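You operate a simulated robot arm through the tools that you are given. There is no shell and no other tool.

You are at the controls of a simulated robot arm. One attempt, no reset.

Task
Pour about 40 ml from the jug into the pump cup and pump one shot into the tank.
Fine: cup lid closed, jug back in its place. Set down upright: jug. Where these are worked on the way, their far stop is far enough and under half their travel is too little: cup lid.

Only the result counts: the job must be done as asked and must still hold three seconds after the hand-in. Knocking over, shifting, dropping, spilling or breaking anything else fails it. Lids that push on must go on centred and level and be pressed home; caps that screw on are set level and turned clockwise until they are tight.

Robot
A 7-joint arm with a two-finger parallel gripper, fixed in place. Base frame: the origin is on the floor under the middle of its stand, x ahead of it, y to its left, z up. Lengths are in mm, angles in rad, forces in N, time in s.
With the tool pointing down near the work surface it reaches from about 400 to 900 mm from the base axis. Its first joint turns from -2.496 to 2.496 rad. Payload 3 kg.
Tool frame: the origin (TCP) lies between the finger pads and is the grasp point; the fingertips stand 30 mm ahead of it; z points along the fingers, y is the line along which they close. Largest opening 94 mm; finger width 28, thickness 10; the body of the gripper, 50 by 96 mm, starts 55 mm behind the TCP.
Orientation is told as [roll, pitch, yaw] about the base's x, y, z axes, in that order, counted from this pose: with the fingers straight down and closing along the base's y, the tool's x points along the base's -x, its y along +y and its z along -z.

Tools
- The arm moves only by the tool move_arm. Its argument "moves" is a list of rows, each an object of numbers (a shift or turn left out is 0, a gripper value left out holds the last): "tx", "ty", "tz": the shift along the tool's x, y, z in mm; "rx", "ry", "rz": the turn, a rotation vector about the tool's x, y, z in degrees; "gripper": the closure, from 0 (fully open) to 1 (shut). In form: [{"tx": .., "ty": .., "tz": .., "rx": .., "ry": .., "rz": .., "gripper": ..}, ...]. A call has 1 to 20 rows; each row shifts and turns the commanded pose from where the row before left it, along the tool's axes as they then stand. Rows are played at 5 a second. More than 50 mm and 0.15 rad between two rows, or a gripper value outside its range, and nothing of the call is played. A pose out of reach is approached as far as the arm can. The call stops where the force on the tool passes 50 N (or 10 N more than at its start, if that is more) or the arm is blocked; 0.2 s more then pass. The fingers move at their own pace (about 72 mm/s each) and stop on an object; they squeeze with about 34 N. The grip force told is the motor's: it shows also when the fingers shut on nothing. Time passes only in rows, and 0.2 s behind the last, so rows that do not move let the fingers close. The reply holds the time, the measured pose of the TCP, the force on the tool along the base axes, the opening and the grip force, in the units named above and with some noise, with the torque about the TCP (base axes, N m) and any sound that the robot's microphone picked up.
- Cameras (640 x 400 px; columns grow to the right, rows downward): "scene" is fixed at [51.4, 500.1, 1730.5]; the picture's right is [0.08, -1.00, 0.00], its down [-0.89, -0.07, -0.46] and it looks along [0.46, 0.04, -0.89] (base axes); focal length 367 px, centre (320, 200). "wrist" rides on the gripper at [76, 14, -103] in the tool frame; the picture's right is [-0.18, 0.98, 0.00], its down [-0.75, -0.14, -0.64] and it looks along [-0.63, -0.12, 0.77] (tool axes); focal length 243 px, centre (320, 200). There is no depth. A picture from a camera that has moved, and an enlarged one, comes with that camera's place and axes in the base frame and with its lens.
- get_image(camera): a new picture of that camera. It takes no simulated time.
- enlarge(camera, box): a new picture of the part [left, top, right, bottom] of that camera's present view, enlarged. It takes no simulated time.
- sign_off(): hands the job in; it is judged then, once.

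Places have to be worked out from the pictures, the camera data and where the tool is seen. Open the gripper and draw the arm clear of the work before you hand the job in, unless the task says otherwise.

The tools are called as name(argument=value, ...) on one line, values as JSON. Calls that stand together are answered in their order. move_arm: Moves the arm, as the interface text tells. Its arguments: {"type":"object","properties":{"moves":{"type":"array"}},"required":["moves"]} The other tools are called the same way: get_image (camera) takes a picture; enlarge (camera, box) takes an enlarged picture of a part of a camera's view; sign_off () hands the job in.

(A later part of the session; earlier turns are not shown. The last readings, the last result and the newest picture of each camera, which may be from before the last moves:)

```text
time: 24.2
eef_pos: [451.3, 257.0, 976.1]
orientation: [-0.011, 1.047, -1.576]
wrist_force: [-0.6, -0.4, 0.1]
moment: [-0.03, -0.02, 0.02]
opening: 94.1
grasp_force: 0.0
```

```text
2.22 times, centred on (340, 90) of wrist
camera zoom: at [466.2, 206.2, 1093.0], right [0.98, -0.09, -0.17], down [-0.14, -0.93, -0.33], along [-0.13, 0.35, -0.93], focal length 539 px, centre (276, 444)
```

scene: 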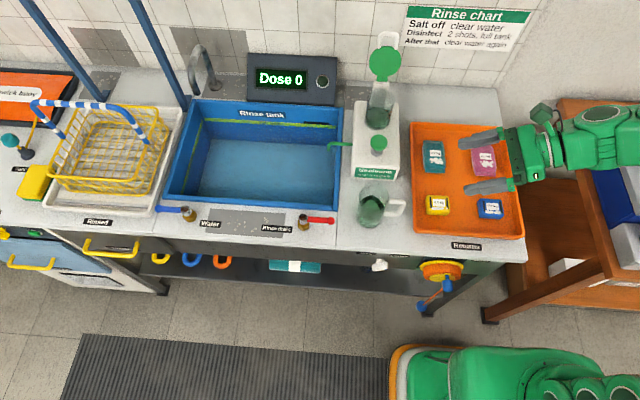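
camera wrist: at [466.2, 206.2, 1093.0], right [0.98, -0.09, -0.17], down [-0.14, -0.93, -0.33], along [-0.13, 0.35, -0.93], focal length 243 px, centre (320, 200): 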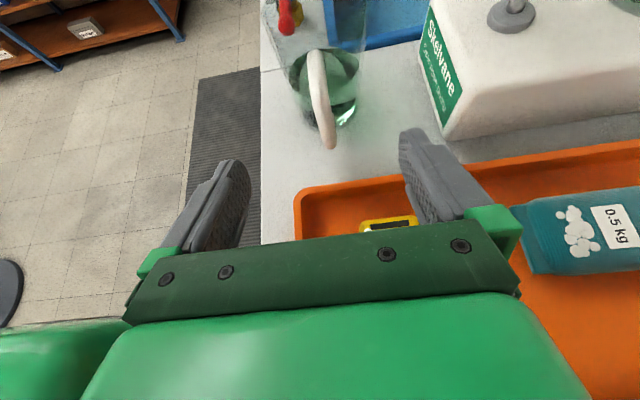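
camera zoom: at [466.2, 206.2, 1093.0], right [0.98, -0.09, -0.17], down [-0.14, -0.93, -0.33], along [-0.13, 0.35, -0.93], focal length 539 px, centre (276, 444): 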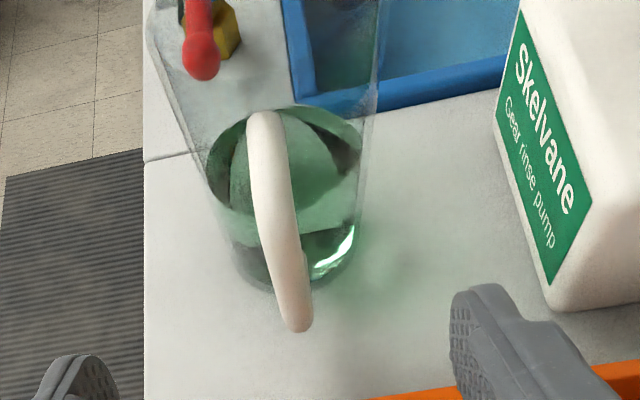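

The handle bar runs at y≈338, z≈890–960, x≈453. I advance along the tool axis to straddle it, then check before closing.

move_arm(moves=[{"tz": 30.5, "ty": 0.5}, {"tz": 30.5, "ty": 0.5}, {"tz": 20, "ty": 0.5}, {"tz": 10}])

get_image(camera="wrist")

enlarge(camera="scene", box=[340, 130, 540, 250])

```text
time: 25.2
eef_pos: [453.8, 335.8, 930.6]
orientation: [-0.008, 1.046, -1.571]
wrist_force: [0.1, 0.1, -0.8]
moment: [-0.01, 0.01, -0.02]
opening: 94.0
grasp_force: 0.0
```

```text
taken
camera wrist: at [468.2, 285.6, 1049.9], right [0.98, -0.09, -0.16], down [-0.14, -0.93, -0.33], along [-0.12, 0.35, -0.93], focal length 243 px, centre (320, 200)
```

wrist: 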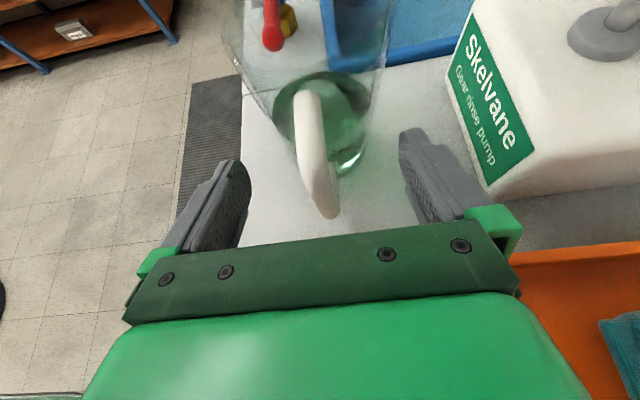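

```text
3.20 times, centred on (440, 190) of scene
camera zoom: at [51.4, 500.1, 1730.5], right [0.08, -1.0, 0.0], down [-0.89, -0.07, -0.46], along [0.46, 0.04, -0.89], focal length 1175 px, centre (-64, 232)
```

zoom: 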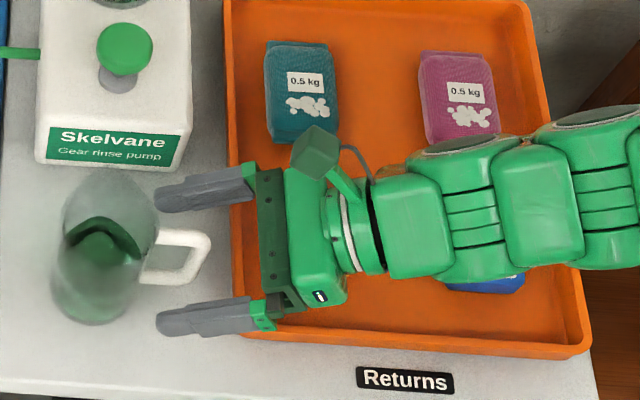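

The handle bar passes right through the grasp point between the fingers, so I close on it.

move_arm(moves=[{"gripper": 1}, {"gripper": 1}, {"gripper": 1}, {"gripper": 1}, {"gripper": 1}, {"gripper": 1}])

get_image(camera="wrist")

enlarge(camera="scene", box=[340, 130, 540, 250])

```text
time: 26.6
eef_pos: [453.1, 335.1, 932.1]
orientation: [-0.008, 1.047, -1.576]
wrist_force: [0.3, 0.6, 1.7]
moment: [0.13, -0.18, -0.03]
opening: 16.7
grasp_force: 33.7
```

```text
taken
camera wrist: at [468.0, 285.5, 1049.9], right [0.98, -0.09, -0.16], down [-0.14, -0.93, -0.33], along [-0.12, 0.35, -0.93], focal length 243 px, centre (320, 200)
```

wrist: 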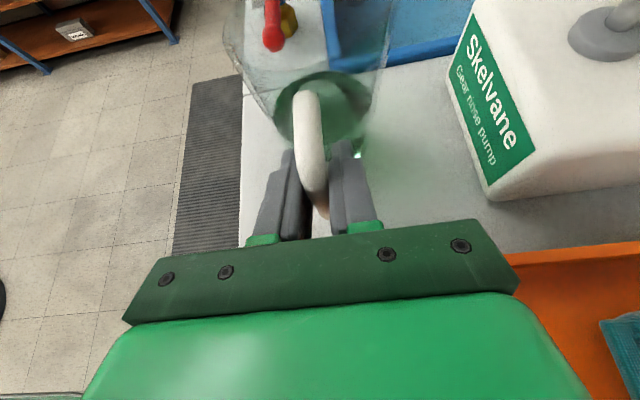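

```text
3.20 times, centred on (440, 190) of scene
camera zoom: at [51.4, 500.1, 1730.5], right [0.08, -1.0, 0.0], down [-0.89, -0.07, -0.46], along [0.46, 0.04, -0.89], focal length 1175 px, centre (-64, 232)
```

zoom: 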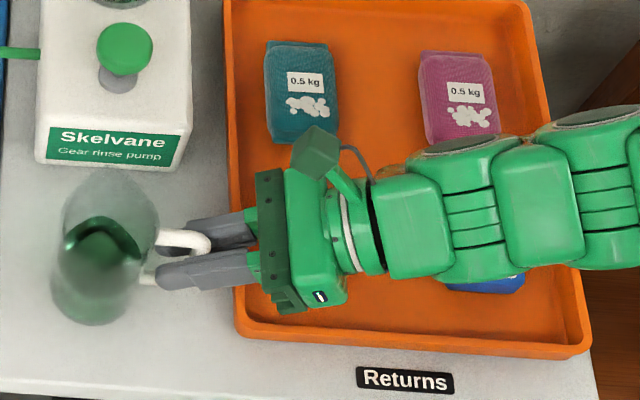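

The grip is firm, with 16.7 mm opening and 34 N. I record the rest pose as TCP (453, 335, 931.5), then lift 40 mm straight up and weigh the jug.

move_arm(moves=[{"tx": 4.3, "tz": -2.5, "gripper": 1}, {"tx": 4.3, "tz": -2.5}, {"tx": 8.66, "tz": -5}, {"tx": 8.66, "tz": -5}, {"tx": 8.66, "tz": -5}, {}, {}, {}])

get_image(camera="wrist")

enlarge(camera="scene", box=[340, 130, 540, 250])

```text
time: 28.4
eef_pos: [453.6, 335.2, 972.9]
orientation: [-0.011, 1.045, -1.574]
wrist_force: [0.4, 0.7, -1.6]
moment: [-0.15, 0.03, -0.02]
opening: 16.5
grasp_force: 34.1
```

```text
taken
camera wrist: at [467.6, 286.6, 1090.1], right [0.98, -0.09, -0.16], down [-0.14, -0.93, -0.33], along [-0.12, 0.35, -0.93], focal length 243 px, centre (320, 200)
```

wrist: 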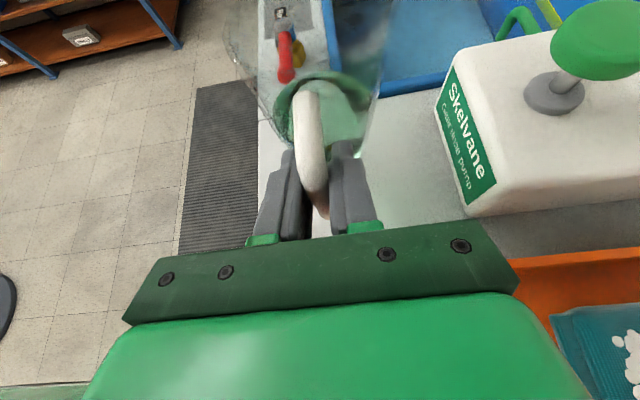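

```text
3.20 times, centred on (440, 190) of scene
camera zoom: at [51.4, 500.1, 1730.5], right [0.08, -1.0, 0.0], down [-0.89, -0.07, -0.46], along [0.46, 0.04, -0.89], focal length 1175 px, centre (-64, 232)
```

zoom: 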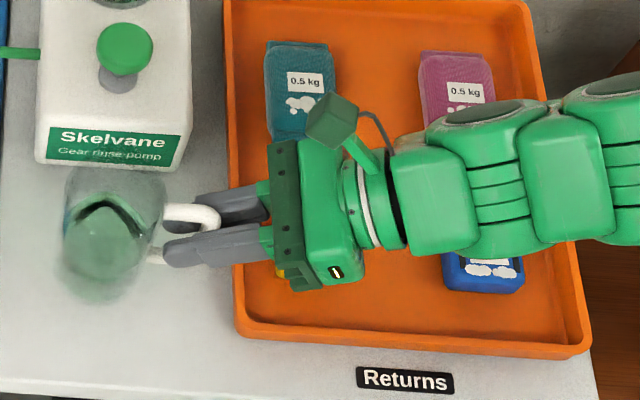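

The jug came up straight with no sag in the grip. Before pouring I record the cup level in a close-up from the fixed camera.

enlarge(camera="scene", box=[364, 84, 400, 136])

enlarge(camera="scene", box=[364, 104, 396, 132])

enlarge(camera="wrist", box=[220, 0, 420, 220])

```text
7.69 times, centred on (382, 110) of scene
camera zoom: at [51.4, 500.1, 1730.5], right [0.08, -1.0, 0.0], down [-0.89, -0.07, -0.46], along [0.46, 0.04, -0.89], focal length 2825 px, centre (-157, 892)
```

zoom: 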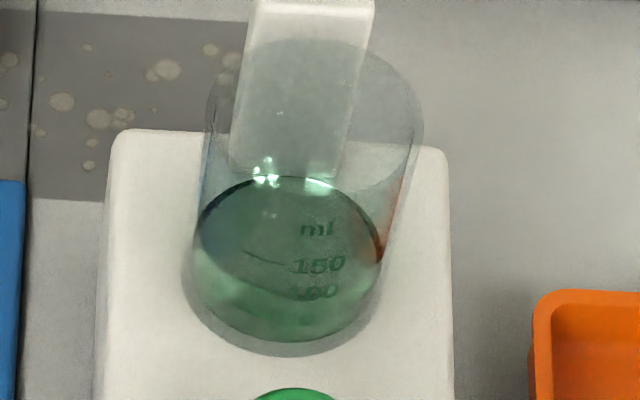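

```text
14.29 times, centred on (380, 118) of scene
camera zoom: at [51.4, 500.1, 1730.5], right [0.08, -1.0, 0.0], down [-0.89, -0.07, -0.46], along [0.46, 0.04, -0.89], focal length 5247 px, centre (-537, 1371)
```

zoom: 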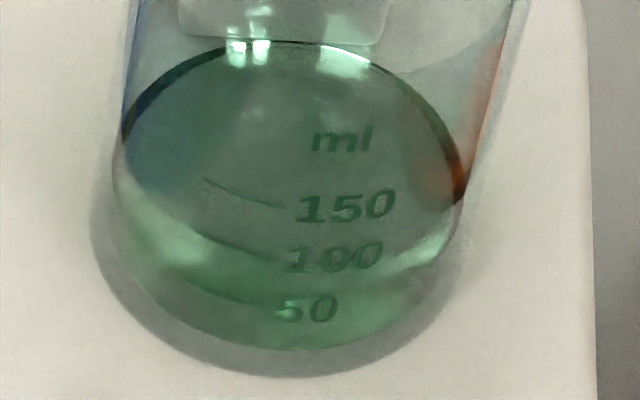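

```text
1.82 times, centred on (320, 110) of wrist
camera zoom: at [467.6, 286.6, 1090.1], right [0.98, -0.09, -0.16], down [-0.14, -0.93, -0.33], along [-0.12, 0.35, -0.93], focal length 441 px, centre (320, 364)
```

zoom: 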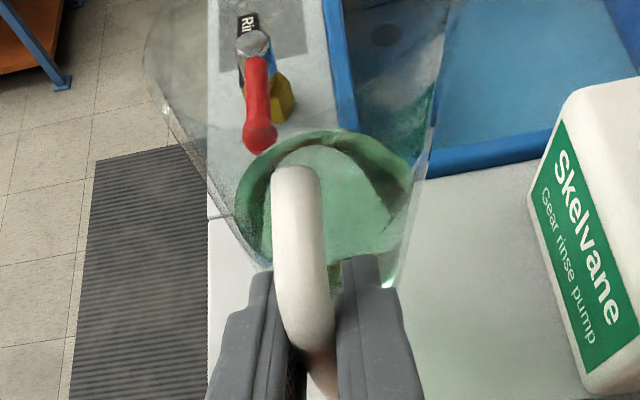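

The marks are readable: the 50, 100 and 150 ticks, with the liquid's front edge near the 100 tick. I zoom closer to fix the starting level.

enlarge(camera="scene", box=[370, 116, 392, 130])

enlarge(camera="scene", box=[366, 106, 382, 128])

```text
16.00 times, centred on (381, 123) of scene
camera zoom: at [51.4, 500.1, 1730.5], right [0.08, -1.0, 0.0], down [-0.89, -0.07, -0.46], along [0.46, 0.04, -0.89], focal length 5877 px, centre (-656, 1432)
```

zoom: 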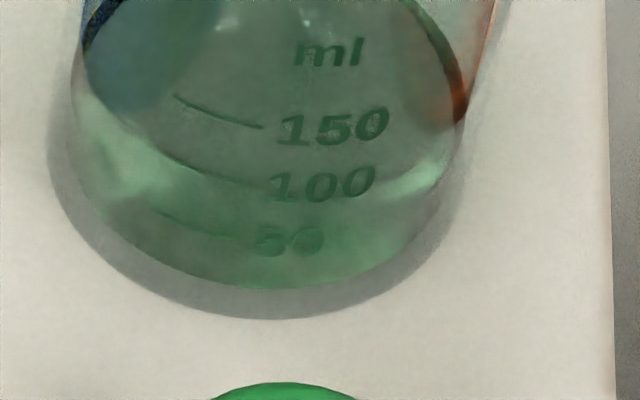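

```text
16.00 times, centred on (374, 117) of scene
camera zoom: at [51.4, 500.1, 1730.5], right [0.08, -1.0, 0.0], down [-0.89, -0.07, -0.46], along [0.46, 0.04, -0.89], focal length 5877 px, centre (-544, 1528)
```

zoom: 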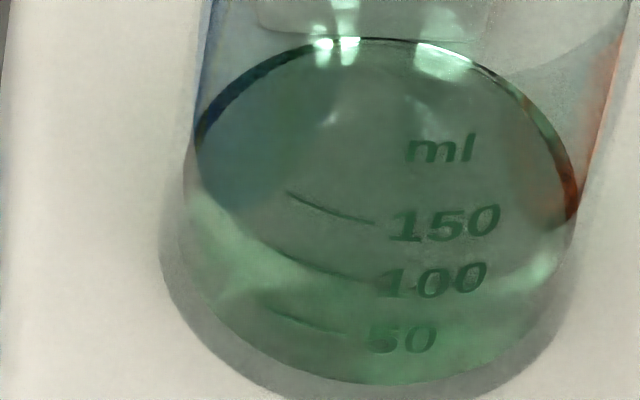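

The start level sits right at the 100 tick, so the target is about 140 ml, 0.8 of an interval above it. I lift the jug well clear and carry it upright to a point in front of the cup.

move_arm(moves=[{"tx": 22, "tz": -12.7, "gripper": 1}, {"tx": 22, "tz": -12.7}, {"tx": 22, "tz": -12.7}, {"tx": 22, "tz": -12.7}, {"tx": 22, "tz": -12.7}, {"ty": 11, "tx": -0.6, "tz": -1}, {"ty": 20, "tx": -0.6, "tz": -1}, {"ty": 22, "tx": -0.6, "tz": -1}, {"ty": 22, "tx": -0.6, "tz": -1}, {"ty": 22, "tx": -0.6, "tz": -1}, {"ty": 20, "tx": -0.6, "tz": -1}, {"ty": 17.4}, {}, {}])

get_image(camera="wrist")

get_image(camera="scene")

```text
time: 31.4
eef_pos: [589.6, 327.8, 1099.6]
orientation: [-0.008, 1.049, -1.573]
wrist_force: [0.5, 0.0, -2.9]
moment: [-0.15, 0.03, -0.02]
opening: 16.8
grasp_force: 34.3
```

```text
taken
camera wrist: at [603.5, 277.9, 1217.4], right [0.98, -0.09, -0.16], down [-0.14, -0.93, -0.33], along [-0.12, 0.35, -0.93], focal length 243 px, centre (320, 200)
```

wrist: 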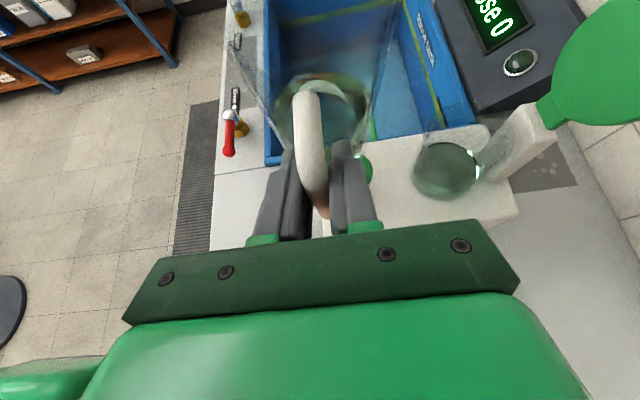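

```text
taken
```

scene: 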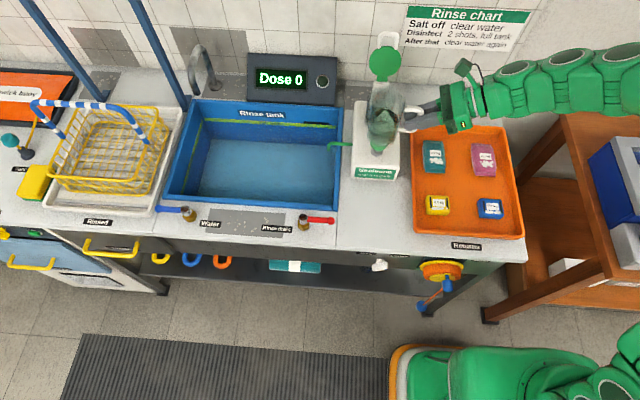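

The jug is upright in front of the cup. I enlarge to check the spout-to-cup geometry in this view.

enlarge(camera="wrist", box=[240, 30, 560, 230])

enlarge(camera="scene", box=[340, 60, 440, 190])

```text
2.00 times, centred on (400, 130) of wrist
camera zoom: at [603.5, 277.9, 1217.4], right [0.98, -0.09, -0.16], down [-0.14, -0.93, -0.33], along [-0.12, 0.35, -0.93], focal length 485 px, centre (160, 340)
```

zoom: 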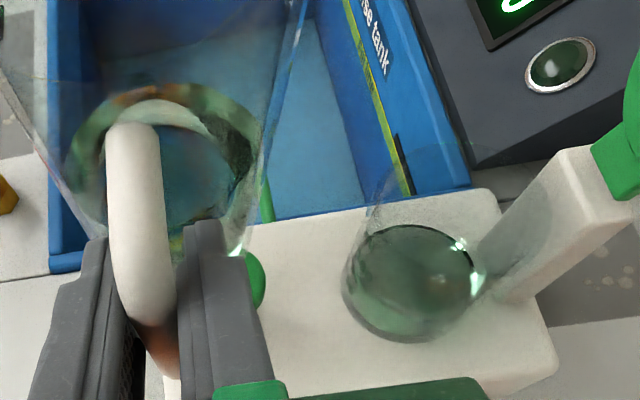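

```text
3.08 times, centred on (390, 125) of scene
camera zoom: at [51.4, 500.1, 1730.5], right [0.08, -1.0, 0.0], down [-0.89, -0.07, -0.46], along [0.46, 0.04, -0.89], focal length 1130 px, centre (105, 431)
```

zoom: 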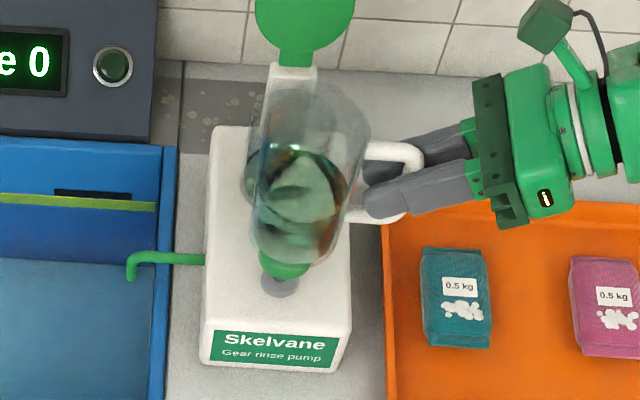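

The spout and cup line up: the cup centre is near (719, 396) and the spout at y≈395. I tilt the jug to 45°, which should still be short of flowing, while bringing the spout tip over the cup at about (700, 395, 1085).

move_arm(moves=[{"ty": 4.64, "tx": -0.93, "tz": 0.54, "rx": 2.5, "rz": 4.33, "gripper": 1}, {"ty": 4.72, "tx": -0.57, "tz": 0.33, "rx": 2.5, "rz": 4.33}, {"ty": 4.76, "tx": -0.22, "tz": 0.12, "rx": 2.5, "rz": 4.33}, {"ty": 4.76, "tx": 0.15, "tz": -0.08, "rx": 2.5, "rz": 4.33}, {"ty": 4.73, "tx": 0.5, "tz": -0.29, "rx": 2.5, "rz": 4.33}, {"ty": 4.66, "tx": 0.86, "tz": -0.5, "rx": 2.5, "rz": 4.33}, {"ty": 4.55, "tx": 1.2, "tz": -0.7, "rx": 2.5, "rz": 4.33}, {"ty": 4.41, "tx": 1.54, "tz": -0.89, "rx": 2.5, "rz": 4.33}, {"ty": 4.24, "tx": 1.87, "tz": -1.08, "rx": 2.5, "rz": 4.33}, {}])

get_image(camera="wrist")

enlarge(camera="scene", box=[340, 60, 440, 190])

```text
time: 33.6
eef_pos: [630.0, 330.3, 1089.4]
orientation: [-1.109, 0.655, -2.454]
wrist_force: [-0.6, 0.2, -2.4]
moment: [-0.16, -0.04, 0.01]
opening: 16.6
grasp_force: 33.9
```

```text
taken
camera wrist: at [723.0, 279.5, 1162.2], right [0.58, -0.09, -0.81], down [-0.33, -0.93, -0.13], along [-0.75, 0.34, -0.57], focal length 243 px, centre (320, 200)
```

wrist: 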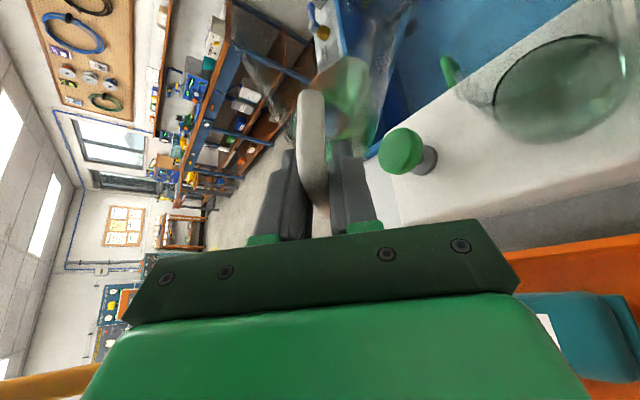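

```text
3.08 times, centred on (390, 125) of scene
camera zoom: at [51.4, 500.1, 1730.5], right [0.08, -1.0, 0.0], down [-0.89, -0.07, -0.46], along [0.46, 0.04, -0.89], focal length 1130 px, centre (105, 431)
```

zoom: 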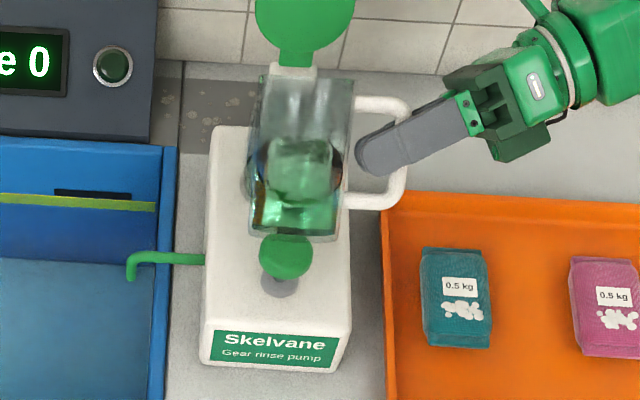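

The jug is at 45° with the spout above the cup and nothing flowing yet. I lower the tip and tilt on in small steps to 52.5°.

move_arm(moves=[{"ty": 2.5, "tx": -0.9, "tz": 0.06, "rx": 1.25, "rz": 2.165, "gripper": 1}, {"ty": 2.54, "tx": -0.8, "tz": 0, "rx": 1.25, "rz": 2.165}, {"ty": 2.56, "tx": -0.7, "tz": -0.05, "rx": 1.25, "rz": 2.165}, {}])

get_image(camera="wrist")

enlarge(camera="scene", box=[350, 70, 420, 140])

```text
time: 34.6
eef_pos: [632.7, 328.6, 1081.9]
orientation: [-1.208, 0.551, -2.508]
wrist_force: [0.9, -0.9, -2.2]
moment: [-0.18, -0.03, 0.01]
opening: 16.4
grasp_force: 34.3
```

```text
taken
camera wrist: at [735.0, 279.0, 1143.0], right [0.47, -0.09, -0.88], down [-0.34, -0.93, -0.09], along [-0.81, 0.34, -0.47], focal length 243 px, centre (320, 200)
```

wrist: 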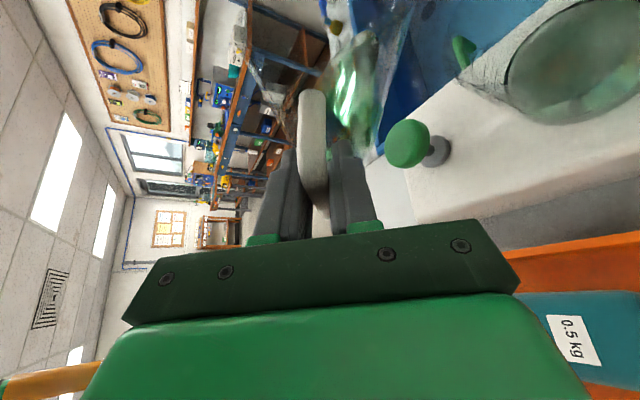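

```text
5.71 times, centred on (385, 105) of scene
camera zoom: at [51.4, 500.1, 1730.5], right [0.08, -1.0, 0.0], down [-0.89, -0.07, -0.46], along [0.46, 0.04, -0.89], focal length 2099 px, centre (-51, 743)
```

zoom: 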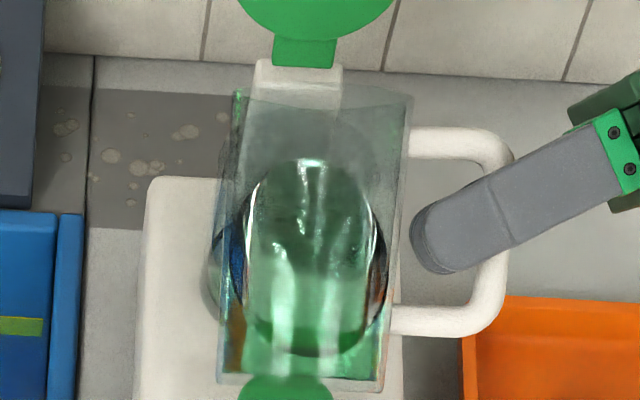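

No flow yet. The liquid in the jug reaches about 80% of the way to the lip, which predicts flow starting near 60–63°. I go to 60° and look again.

move_arm(moves=[{"ty": 2.83, "tx": -0.32, "tz": 0.18, "rx": 1.25, "rz": 2.165, "gripper": 1}, {"ty": 2.84, "tx": -0.21, "tz": 0.12, "rx": 1.25, "rz": 2.165}, {"ty": 2.85, "tx": -0.1, "tz": 0.06, "rx": 1.25, "rz": 2.165}, {}])

get_image(camera="wrist")

enlarge(camera="scene", box=[350, 70, 420, 140])

```text
time: 35.6
eef_pos: [637.9, 329.1, 1074.6]
orientation: [-1.294, 0.442, -2.55]
wrist_force: [-1.0, -0.8, -1.9]
moment: [-0.16, -0.02, -0.02]
opening: 16.7
grasp_force: 34.2
```

```text
taken
camera wrist: at [745.8, 279.6, 1120.9], right [0.35, -0.09, -0.93], down [-0.35, -0.93, -0.04], along [-0.87, 0.34, -0.36], focal length 243 px, centre (320, 200)
```

wrist: 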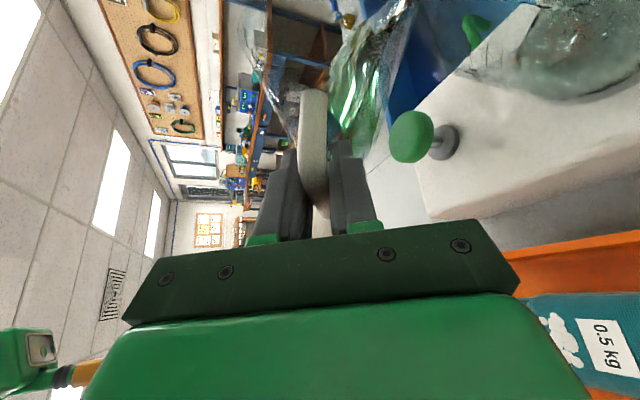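

```text
5.71 times, centred on (385, 105) of scene
camera zoom: at [51.4, 500.1, 1730.5], right [0.08, -1.0, 0.0], down [-0.89, -0.07, -0.46], along [0.46, 0.04, -0.89], focal length 2099 px, centre (-51, 743)
```

zoom: 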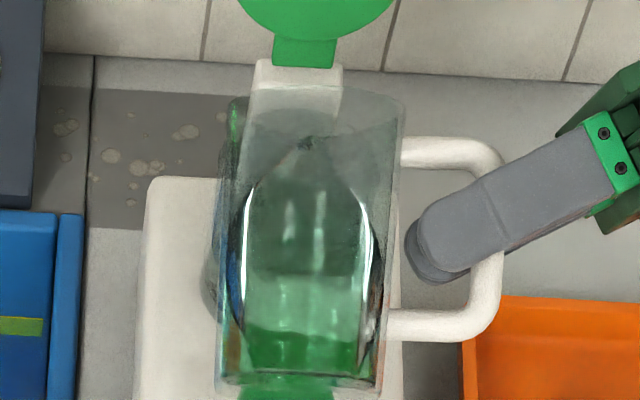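

The cup surface at upper right looks disturbed, so flow may have begun. I enlarge that part.

enlarge(camera="wrist", box=[300, 0, 640, 200])

enlarge(camera="scene", box=[365, 75, 400, 115])

```text
1.88 times, centred on (470, 100) of wrist
camera zoom: at [745.8, 279.6, 1120.9], right [0.35, -0.09, -0.93], down [-0.35, -0.93, -0.04], along [-0.87, 0.34, -0.36], focal length 457 px, centre (38, 388)
```

zoom: 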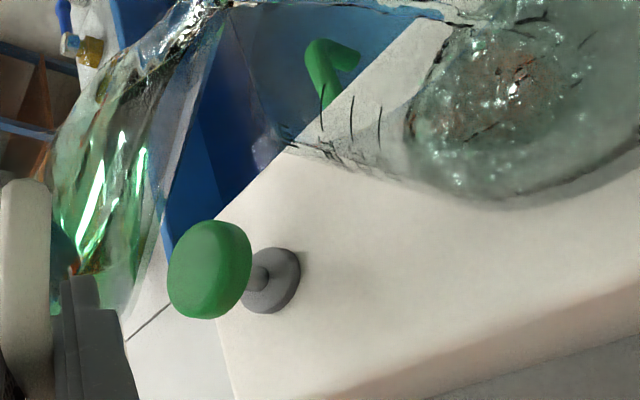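

```text
10.00 times, centred on (382, 95) of scene
camera zoom: at [51.4, 500.1, 1730.5], right [0.08, -1.0, 0.0], down [-0.89, -0.07, -0.46], along [0.46, 0.04, -0.89], focal length 3673 px, centre (-305, 1250)
```

zoom: 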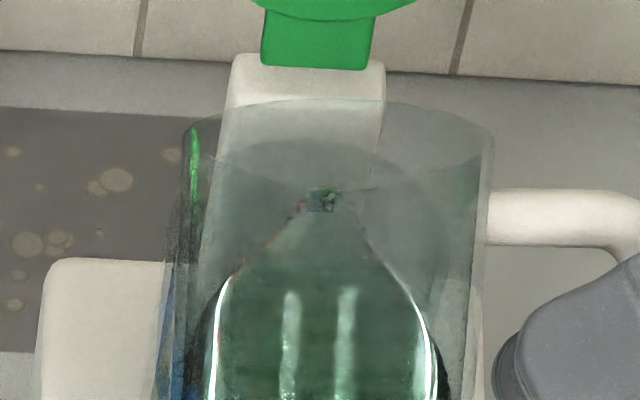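

It is flowing into the cup at 60°. I tilt back now so I can measure what has gone in before continuing.

move_arm(moves=[{"ty": -8.86, "tx": 1.43, "tz": -0.83, "rx": -3.75, "rz": -6.495, "gripper": 1}, {"ty": -8.57, "tx": 2.42, "tz": -1.4, "rx": -3.75, "rz": -6.495}, {"rx": -3.75, "rz": -6.495}, {"rx": -3.75, "rz": -6.495}, {}, {}])

get_image(camera="wrist")

enlarge(camera="scene", box=[350, 70, 420, 140])

```text
time: 37.0
eef_pos: [630.6, 329.2, 1090.8]
orientation: [-0.86, 0.843, -2.281]
wrist_force: [-0.7, 0.3, -3.0]
moment: [-0.14, 0.01, 0.02]
opening: 16.5
grasp_force: 33.5
```

```text
taken
camera wrist: at [701.6, 279.1, 1185.7], right [0.77, -0.09, -0.63], down [-0.28, -0.93, -0.21], along [-0.57, 0.34, -0.74], focal length 243 px, centre (320, 200)
```

wrist: 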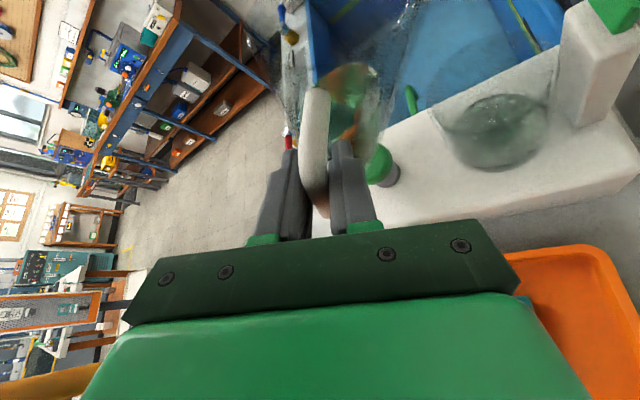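

```text
5.71 times, centred on (385, 105) of scene
camera zoom: at [51.4, 500.1, 1730.5], right [0.08, -1.0, 0.0], down [-0.89, -0.07, -0.46], along [0.46, 0.04, -0.89], focal length 2099 px, centre (-51, 743)
```

zoom: 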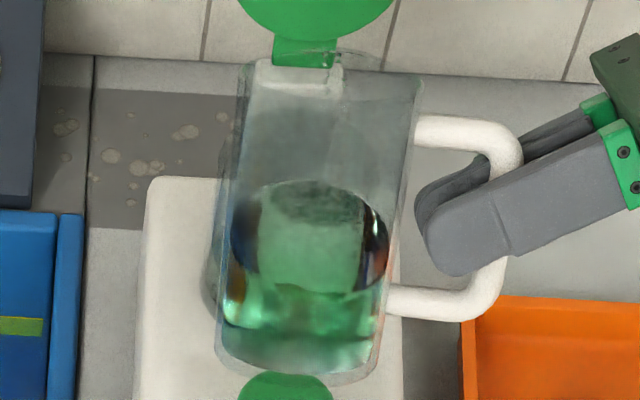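

Flow has stopped. I first try to read the cup from this wrist view.

enlarge(camera="wrist", box=[420, 50, 600, 190])

```text
2.86 times, centred on (510, 120) of wrist
camera zoom: at [701.6, 279.1, 1185.7], right [0.77, -0.09, -0.63], down [-0.28, -0.93, -0.21], along [-0.57, 0.34, -0.74], focal length 693 px, centre (-223, 429)
```

zoom: 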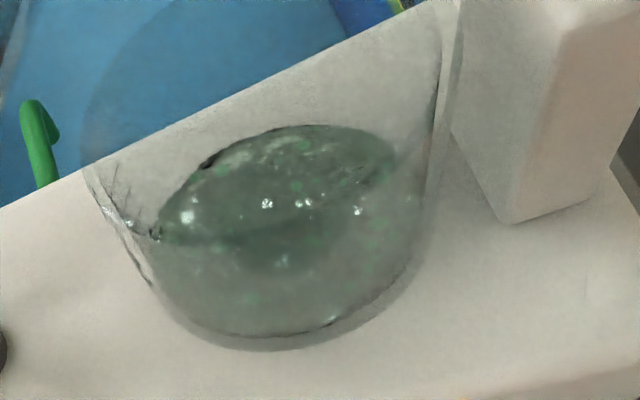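

The surface is still settling and the marks are foreshortened. I move the jug aside in −y, still tilted back at 30°, so the fixed camera can read the cup.

move_arm(moves=[{"tx": -6, "tz": -10.4, "gripper": 1}, {"tx": -12, "tz": -20.8}, {"tx": -15, "tz": -26}, {"tx": -15, "tz": -26}, {"tx": -7, "tz": -12}, {}])

enlarge(camera="scene", box=[366, 106, 382, 128])

get_image(camera="scene")

```text
time: 38.4
eef_pos: [633.9, 219.6, 1091.1]
orientation: [-0.861, 0.847, -2.284]
wrist_force: [-0.4, -0.4, -3.1]
moment: [-0.13, 0.01, -0.03]
opening: 16.7
grasp_force: 34.1
```

```text
16.00 times, centred on (374, 117) of scene
camera zoom: at [51.4, 500.1, 1730.5], right [0.08, -1.0, 0.0], down [-0.89, -0.07, -0.46], along [0.46, 0.04, -0.89], focal length 5877 px, centre (-544, 1528)
```

zoom: 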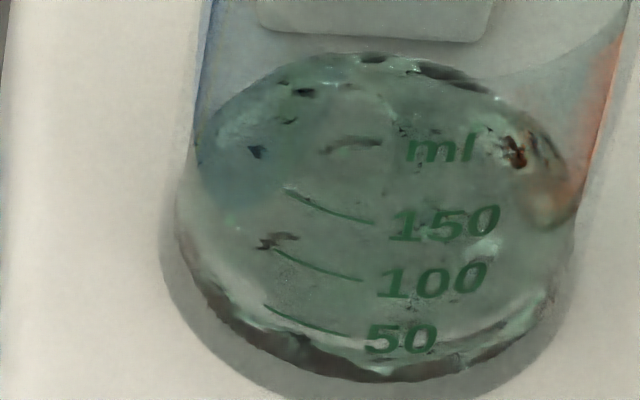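

```text
taken
```

scene: 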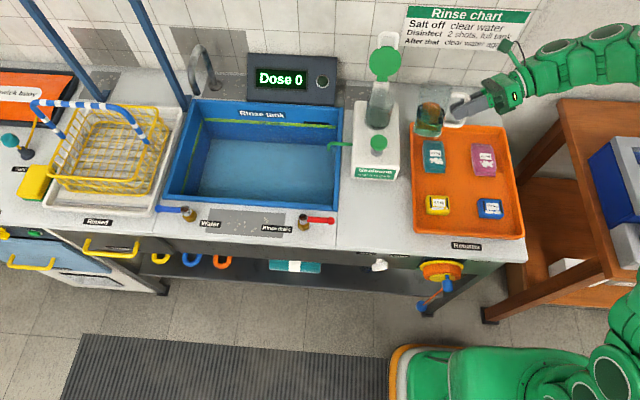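

The liquid in the cup is still sloshing, so I hold still for a couple of seconds and look again.

move_arm(moves=[{}, {}, {}, {}, {}, {}, {}, {}, {}, {}])

enlarge(camera="scene", box=[366, 106, 382, 128])

enlarge(camera="scene", box=[410, 90, 480, 150])

```text
time: 40.6
eef_pos: [634.0, 218.8, 1091.0]
orientation: [-0.863, 0.845, -2.283]
wrist_force: [1.0, -0.8, -2.0]
moment: [-0.14, 0.0, 0.02]
opening: 16.6
grasp_force: 33.9
```

```text
16.00 times, centred on (374, 117) of scene
camera zoom: at [51.4, 500.1, 1730.5], right [0.08, -1.0, 0.0], down [-0.89, -0.07, -0.46], along [0.46, 0.04, -0.89], focal length 5877 px, centre (-544, 1528)
```

zoom: 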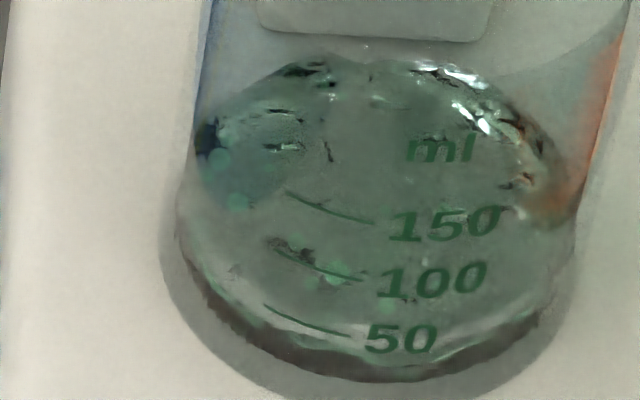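

```text
6.67 times, centred on (445, 120) of scene
camera zoom: at [51.4, 500.1, 1730.5], right [0.08, -1.0, 0.0], down [-0.89, -0.07, -0.46], along [0.46, 0.04, -0.89], focal length 2449 px, centre (-513, 733)
```

zoom: 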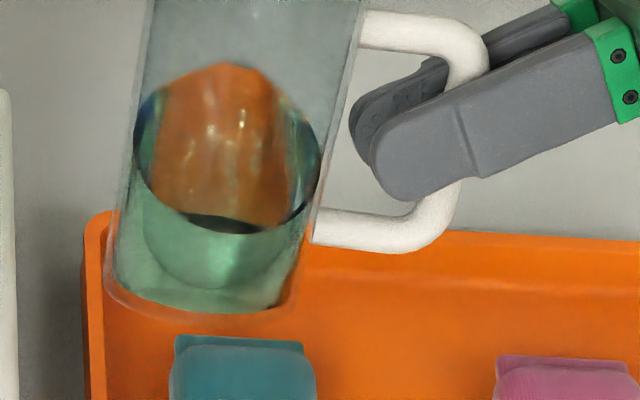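

The cup surface is still rough while the jug's is smooth. I wait longer for it to settle.

move_arm(moves=[{}, {}, {}, {}, {}, {}, {}, {}, {}, {}, {}, {}, {}, {}, {}, {}, {}, {}, {}, {}])

enlarge(camera="scene", box=[366, 106, 382, 128])

enlarge(camera="scene", box=[364, 84, 400, 136])

```text
time: 44.8
eef_pos: [633.8, 219.8, 1090.0]
orientation: [-0.861, 0.844, -2.283]
wrist_force: [0.3, 0.2, -3.2]
moment: [-0.16, 0.03, 0.0]
opening: 16.7
grasp_force: 34.3
```

```text
16.00 times, centred on (374, 117) of scene
camera zoom: at [51.4, 500.1, 1730.5], right [0.08, -1.0, 0.0], down [-0.89, -0.07, -0.46], along [0.46, 0.04, -0.89], focal length 5877 px, centre (-544, 1528)
```

zoom: 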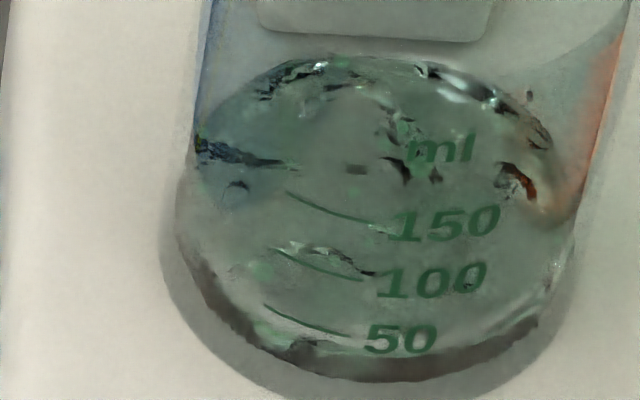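

```text
7.69 times, centred on (382, 110) of scene
camera zoom: at [51.4, 500.1, 1730.5], right [0.08, -1.0, 0.0], down [-0.89, -0.07, -0.46], along [0.46, 0.04, -0.89], focal length 2825 px, centre (-157, 892)
```

zoom: 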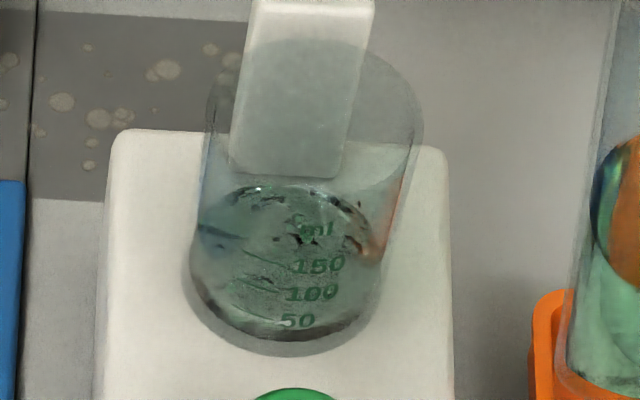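

The surface remains rippled and its apparent level is ambiguous. I look at the cup with the wrist camera from its current place.

get_image(camera="wrist")

enlarge(camera="wrist", box=[420, 0, 600, 130])

```text
taken
camera wrist: at [704.7, 169.7, 1185.9], right [0.77, -0.09, -0.63], down [-0.28, -0.93, -0.21], along [-0.57, 0.34, -0.74], focal length 243 px, centre (320, 200)
```

wrist: 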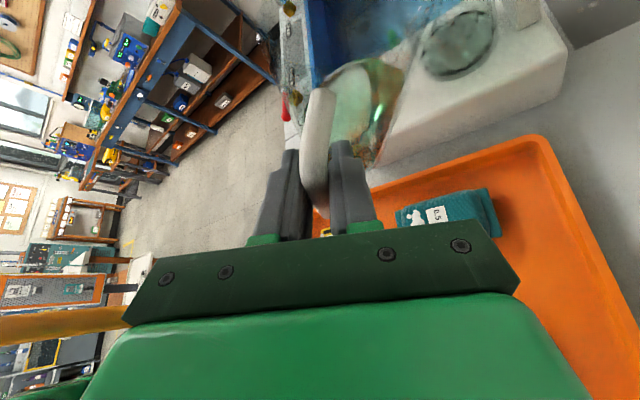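

```text
3.08 times, centred on (510, 65) of wrist
camera zoom: at [704.7, 169.7, 1185.9], right [0.77, -0.09, -0.63], down [-0.28, -0.93, -0.21], along [-0.57, 0.34, -0.74], focal length 746 px, centre (-265, 615)
```

zoom: 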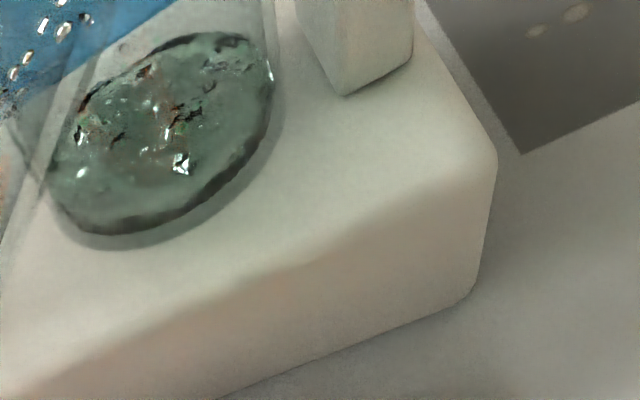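

There are bright specks near the jug's spout at the upper left. I check whether these are drops on the jug.

enlarge(camera="wrist", box=[320, 0, 500, 130])

enlarge(camera="wrist", box=[400, 0, 520, 90])

enlarge(camera="scene", box=[340, 80, 480, 200])

```text
3.08 times, centred on (410, 65) of wrist
camera zoom: at [704.7, 169.7, 1185.9], right [0.77, -0.09, -0.63], down [-0.28, -0.93, -0.21], along [-0.57, 0.34, -0.74], focal length 746 px, centre (43, 615)
```

zoom: 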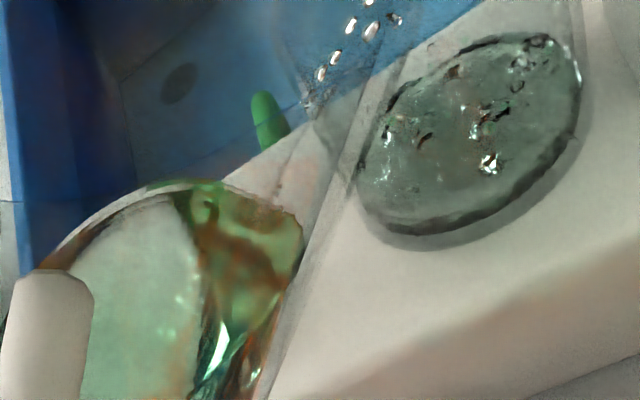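

```text
4.44 times, centred on (460, 45) of wrist
camera zoom: at [704.7, 169.7, 1185.9], right [0.77, -0.09, -0.63], down [-0.28, -0.93, -0.21], along [-0.57, 0.34, -0.74], focal length 1078 px, centre (-302, 889)
```

zoom: 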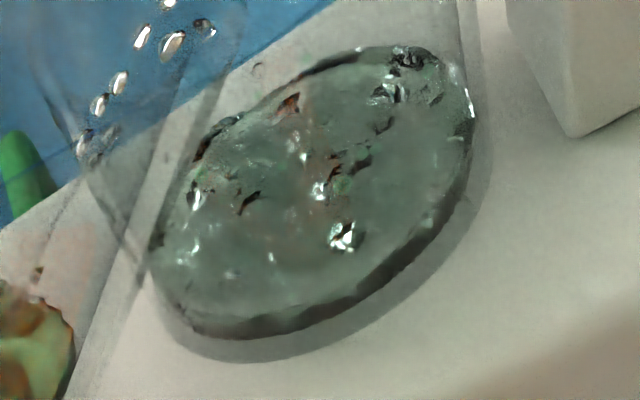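

```text
3.33 times, centred on (410, 140) of scene
camera zoom: at [51.4, 500.1, 1730.5], right [0.08, -1.0, 0.0], down [-0.89, -0.07, -0.46], along [0.46, 0.04, -0.89], focal length 1224 px, centre (20, 400)
```

zoom: 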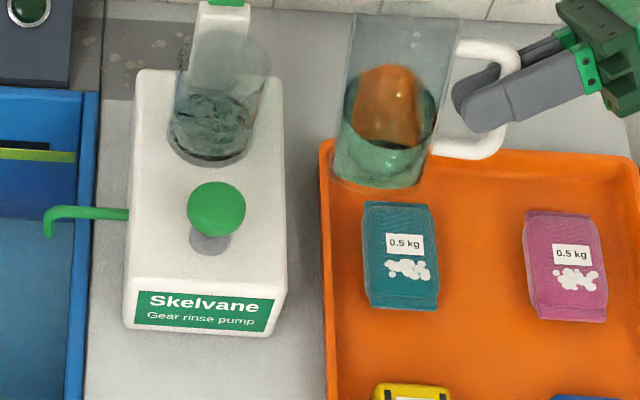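

The specks are residual drops sitting inside the jug's spout; nothing has been spilled. The liquid's reach inside the jug at a fixed tilt is a better gauge, so I return to 52.5° over the cup, with y corrected to the cup's apparent centre near 390. I will compare that with the picture from before the pour.

move_arm(moves=[{"tx": 8, "tz": 13.9, "gripper": 1}, {"tx": 15, "tz": 26}, {"tx": 15, "tz": 26}, {"tx": 9, "tz": 15.6}, {"tx": 4.5, "tz": 7.8}, {"ty": 1.03, "tx": -2.19, "tz": 1.26, "rx": 3.75, "rz": 6.495}, {"ty": 1.35, "tx": -2.05, "tz": 1.18, "rx": 3.75, "rz": 6.495}, {"ty": 1.65, "tx": -1.88, "tz": 1.08, "rx": 3.75, "rz": 6.495}, {}, {}, {}])

enlarge(camera="scene", box=[350, 70, 420, 140])

get_image(camera="wrist")

```text
time: 47.2
eef_pos: [631.1, 321.1, 1082.8]
orientation: [-1.207, 0.55, -2.505]
wrist_force: [1.1, -0.3, -1.5]
moment: [-0.14, -0.02, -0.02]
opening: 16.5
grasp_force: 34.5
```

```text
5.71 times, centred on (385, 105) of scene
camera zoom: at [51.4, 500.1, 1730.5], right [0.08, -1.0, 0.0], down [-0.89, -0.07, -0.46], along [0.46, 0.04, -0.89], focal length 2099 px, centre (-51, 743)
```

zoom: 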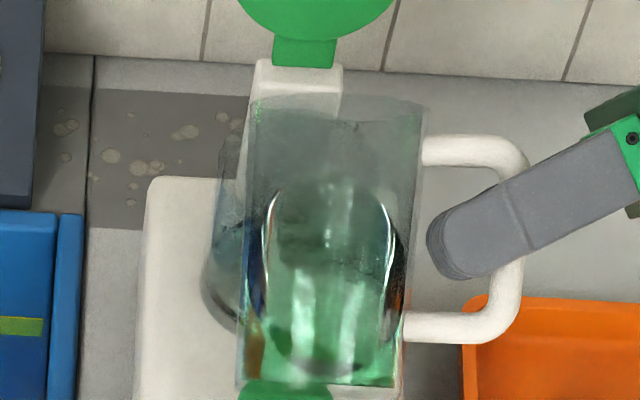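

```text
taken
camera wrist: at [731.8, 272.5, 1143.8], right [0.47, -0.09, -0.88], down [-0.34, -0.93, -0.09], along [-0.81, 0.34, -0.47], focal length 243 px, centre (320, 200)
```

wrist: 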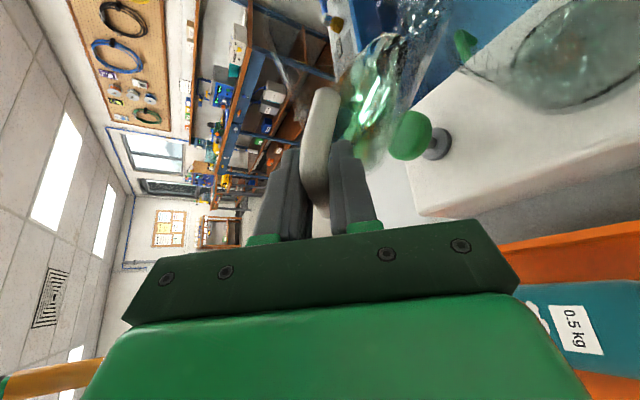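

Compared with the earlier picture, the liquid reaches about 7 mm less far in the jug, so roughly 20–25 ml has been poured. However, the jug has crept round about its handle bar in the grip, by about 20°. I bring it upright now so I can set it down and regrip at the handle's upper corner, where the pads can hold it flat.

move_arm(moves=[{"ty": -5.61, "tx": -0.63, "tz": 0.37, "rx": -3.75, "rz": -6.495, "gripper": 1}, {"ty": -5.66, "rx": -3.75, "rz": -6.495}, {"ty": -5.61, "tx": 0.63, "tz": -0.37, "rx": -3.75, "rz": -6.495}, {"ty": -5.46, "tx": 1.27, "tz": -0.73, "rx": -3.75, "rz": -6.495}, {"ty": -5.23, "tx": 1.87, "tz": -1.08, "rx": -3.75, "rz": -6.495}, {"ty": -4.9, "tx": 2.45, "tz": -1.41, "rx": -3.75, "rz": -6.495}, {"ty": -4.49, "tx": 2.98, "tz": -1.72, "rx": -3.75, "rz": -6.495}, {}])

get_image(camera="wrist")

get_image(camera="scene")

```text
time: 49.0
eef_pos: [601.8, 322.4, 1111.5]
orientation: [-0.007, 1.047, -1.57]
wrist_force: [-0.2, -0.1, -2.6]
moment: [-0.13, 0.06, 0.04]
opening: 16.7
grasp_force: 33.7
```

```text
taken
camera wrist: at [616.9, 271.2, 1229.9], right [0.98, -0.09, -0.16], down [-0.14, -0.93, -0.33], along [-0.12, 0.35, -0.93], focal length 243 px, centre (320, 200)
```

wrist: 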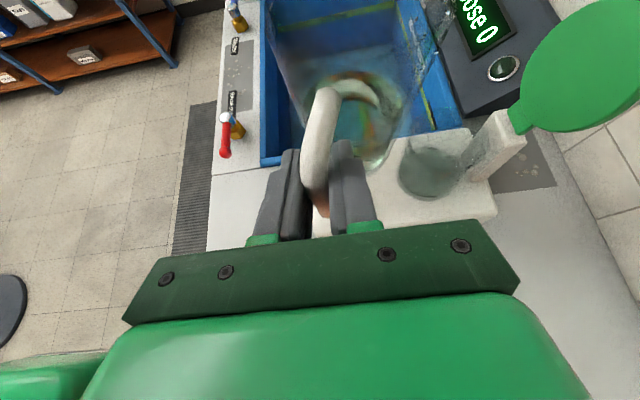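

```text
taken
```

scene: 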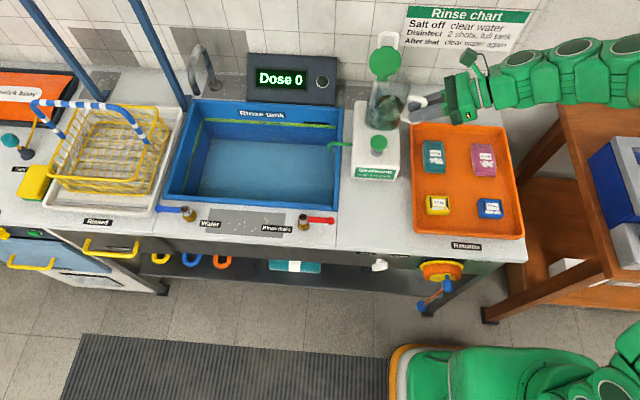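

The jug is upright, but it is yawed in the grip. I enlarge to estimate the angle.

enlarge(camera="wrist", box=[240, 0, 460, 230])

enlarge(camera="scene", box=[350, 60, 430, 150])

```text
1.74 times, centred on (350, 115) of wrist
camera zoom: at [616.9, 271.2, 1229.9], right [0.98, -0.09, -0.16], down [-0.14, -0.93, -0.33], along [-0.12, 0.35, -0.93], focal length 422 px, centre (268, 348)
```

zoom: 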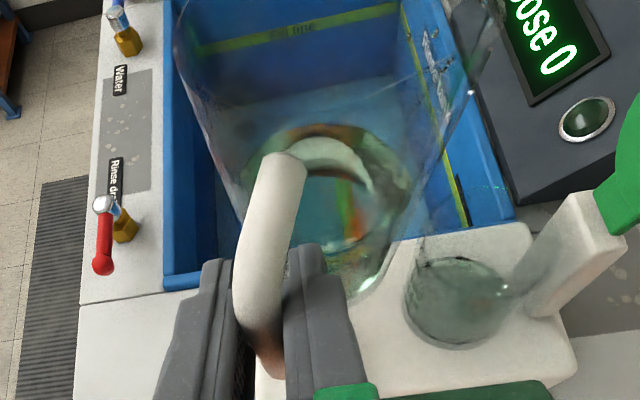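

```text
4.44 times, centred on (390, 105) of scene
camera zoom: at [51.4, 500.1, 1730.5], right [0.08, -1.0, 0.0], down [-0.89, -0.07, -0.46], along [0.46, 0.04, -0.89], focal length 1632 px, centre (9, 622)
```

zoom: 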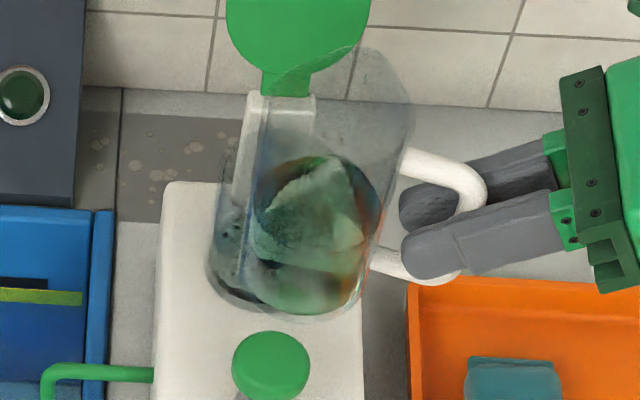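

The yaw is about 25°. I carry the jug back over its place, turn the tool by the same angle so the jug regains its original orientation, and lower part way.

move_arm(moves=[{"ty": -12, "tx": 0.9, "tz": 1.56, "gripper": 1}, {"ty": -22, "tx": 0.9, "tz": 1.56}, {"ty": -24, "tx": 0.9, "tz": 1.56}, {"ty": -24, "tx": 0.9, "tz": 1.56}, {"ty": -24, "tx": 0.9, "tz": 1.56}, {"ty": -24, "tx": 0.9, "tz": 1.56}, {"ty": -19, "tx": 0.9, "tz": 1.56}, {"rx": 5.41, "rz": -3.13}, {"rx": 5.41, "rz": -3.13}, {"rx": 5.41, "rz": -3.13}, {"rx": 5.41, "rz": -3.13}, {"tx": -22.5, "tz": 13}, {"tx": -22.5, "tz": 13}, {"tx": -22.5, "tz": 13}, {"tx": -22.5, "tz": 13}, {"tx": -15, "tz": 8.7}, {}])

get_image(camera="wrist")

enlarge(camera="scene", box=[340, 130, 540, 250])

```text
time: 52.6
eef_pos: [450.8, 335.2, 989.6]
orientation: [-0.008, 1.047, -1.135]
wrist_force: [0.0, 0.0, -2.3]
moment: [-0.18, -0.01, -0.01]
opening: 16.7
grasp_force: 33.5
```

```text
taken
camera wrist: at [485.9, 296.3, 1107.3], right [0.93, 0.34, -0.16], down [0.27, -0.9, -0.33], along [-0.26, 0.26, -0.93], focal length 243 px, centre (320, 200)
```

wrist: 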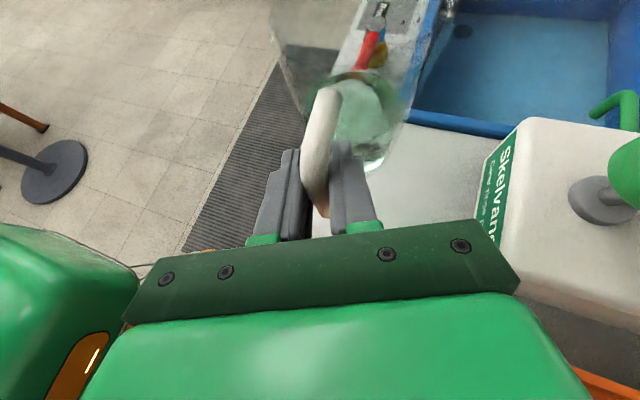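

```text
3.20 times, centred on (440, 190) of scene
camera zoom: at [51.4, 500.1, 1730.5], right [0.08, -1.0, 0.0], down [-0.89, -0.07, -0.46], along [0.46, 0.04, -0.89], focal length 1175 px, centre (-64, 232)
```

zoom: 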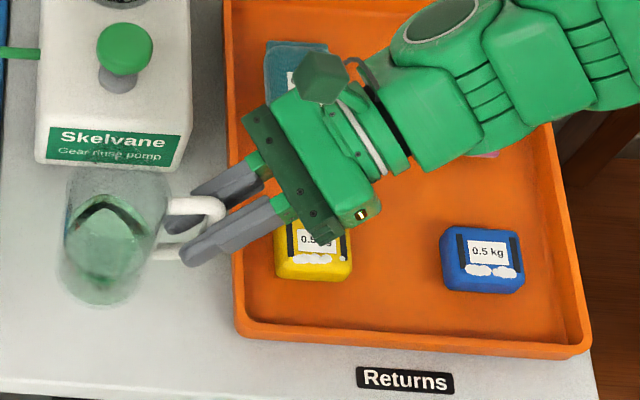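

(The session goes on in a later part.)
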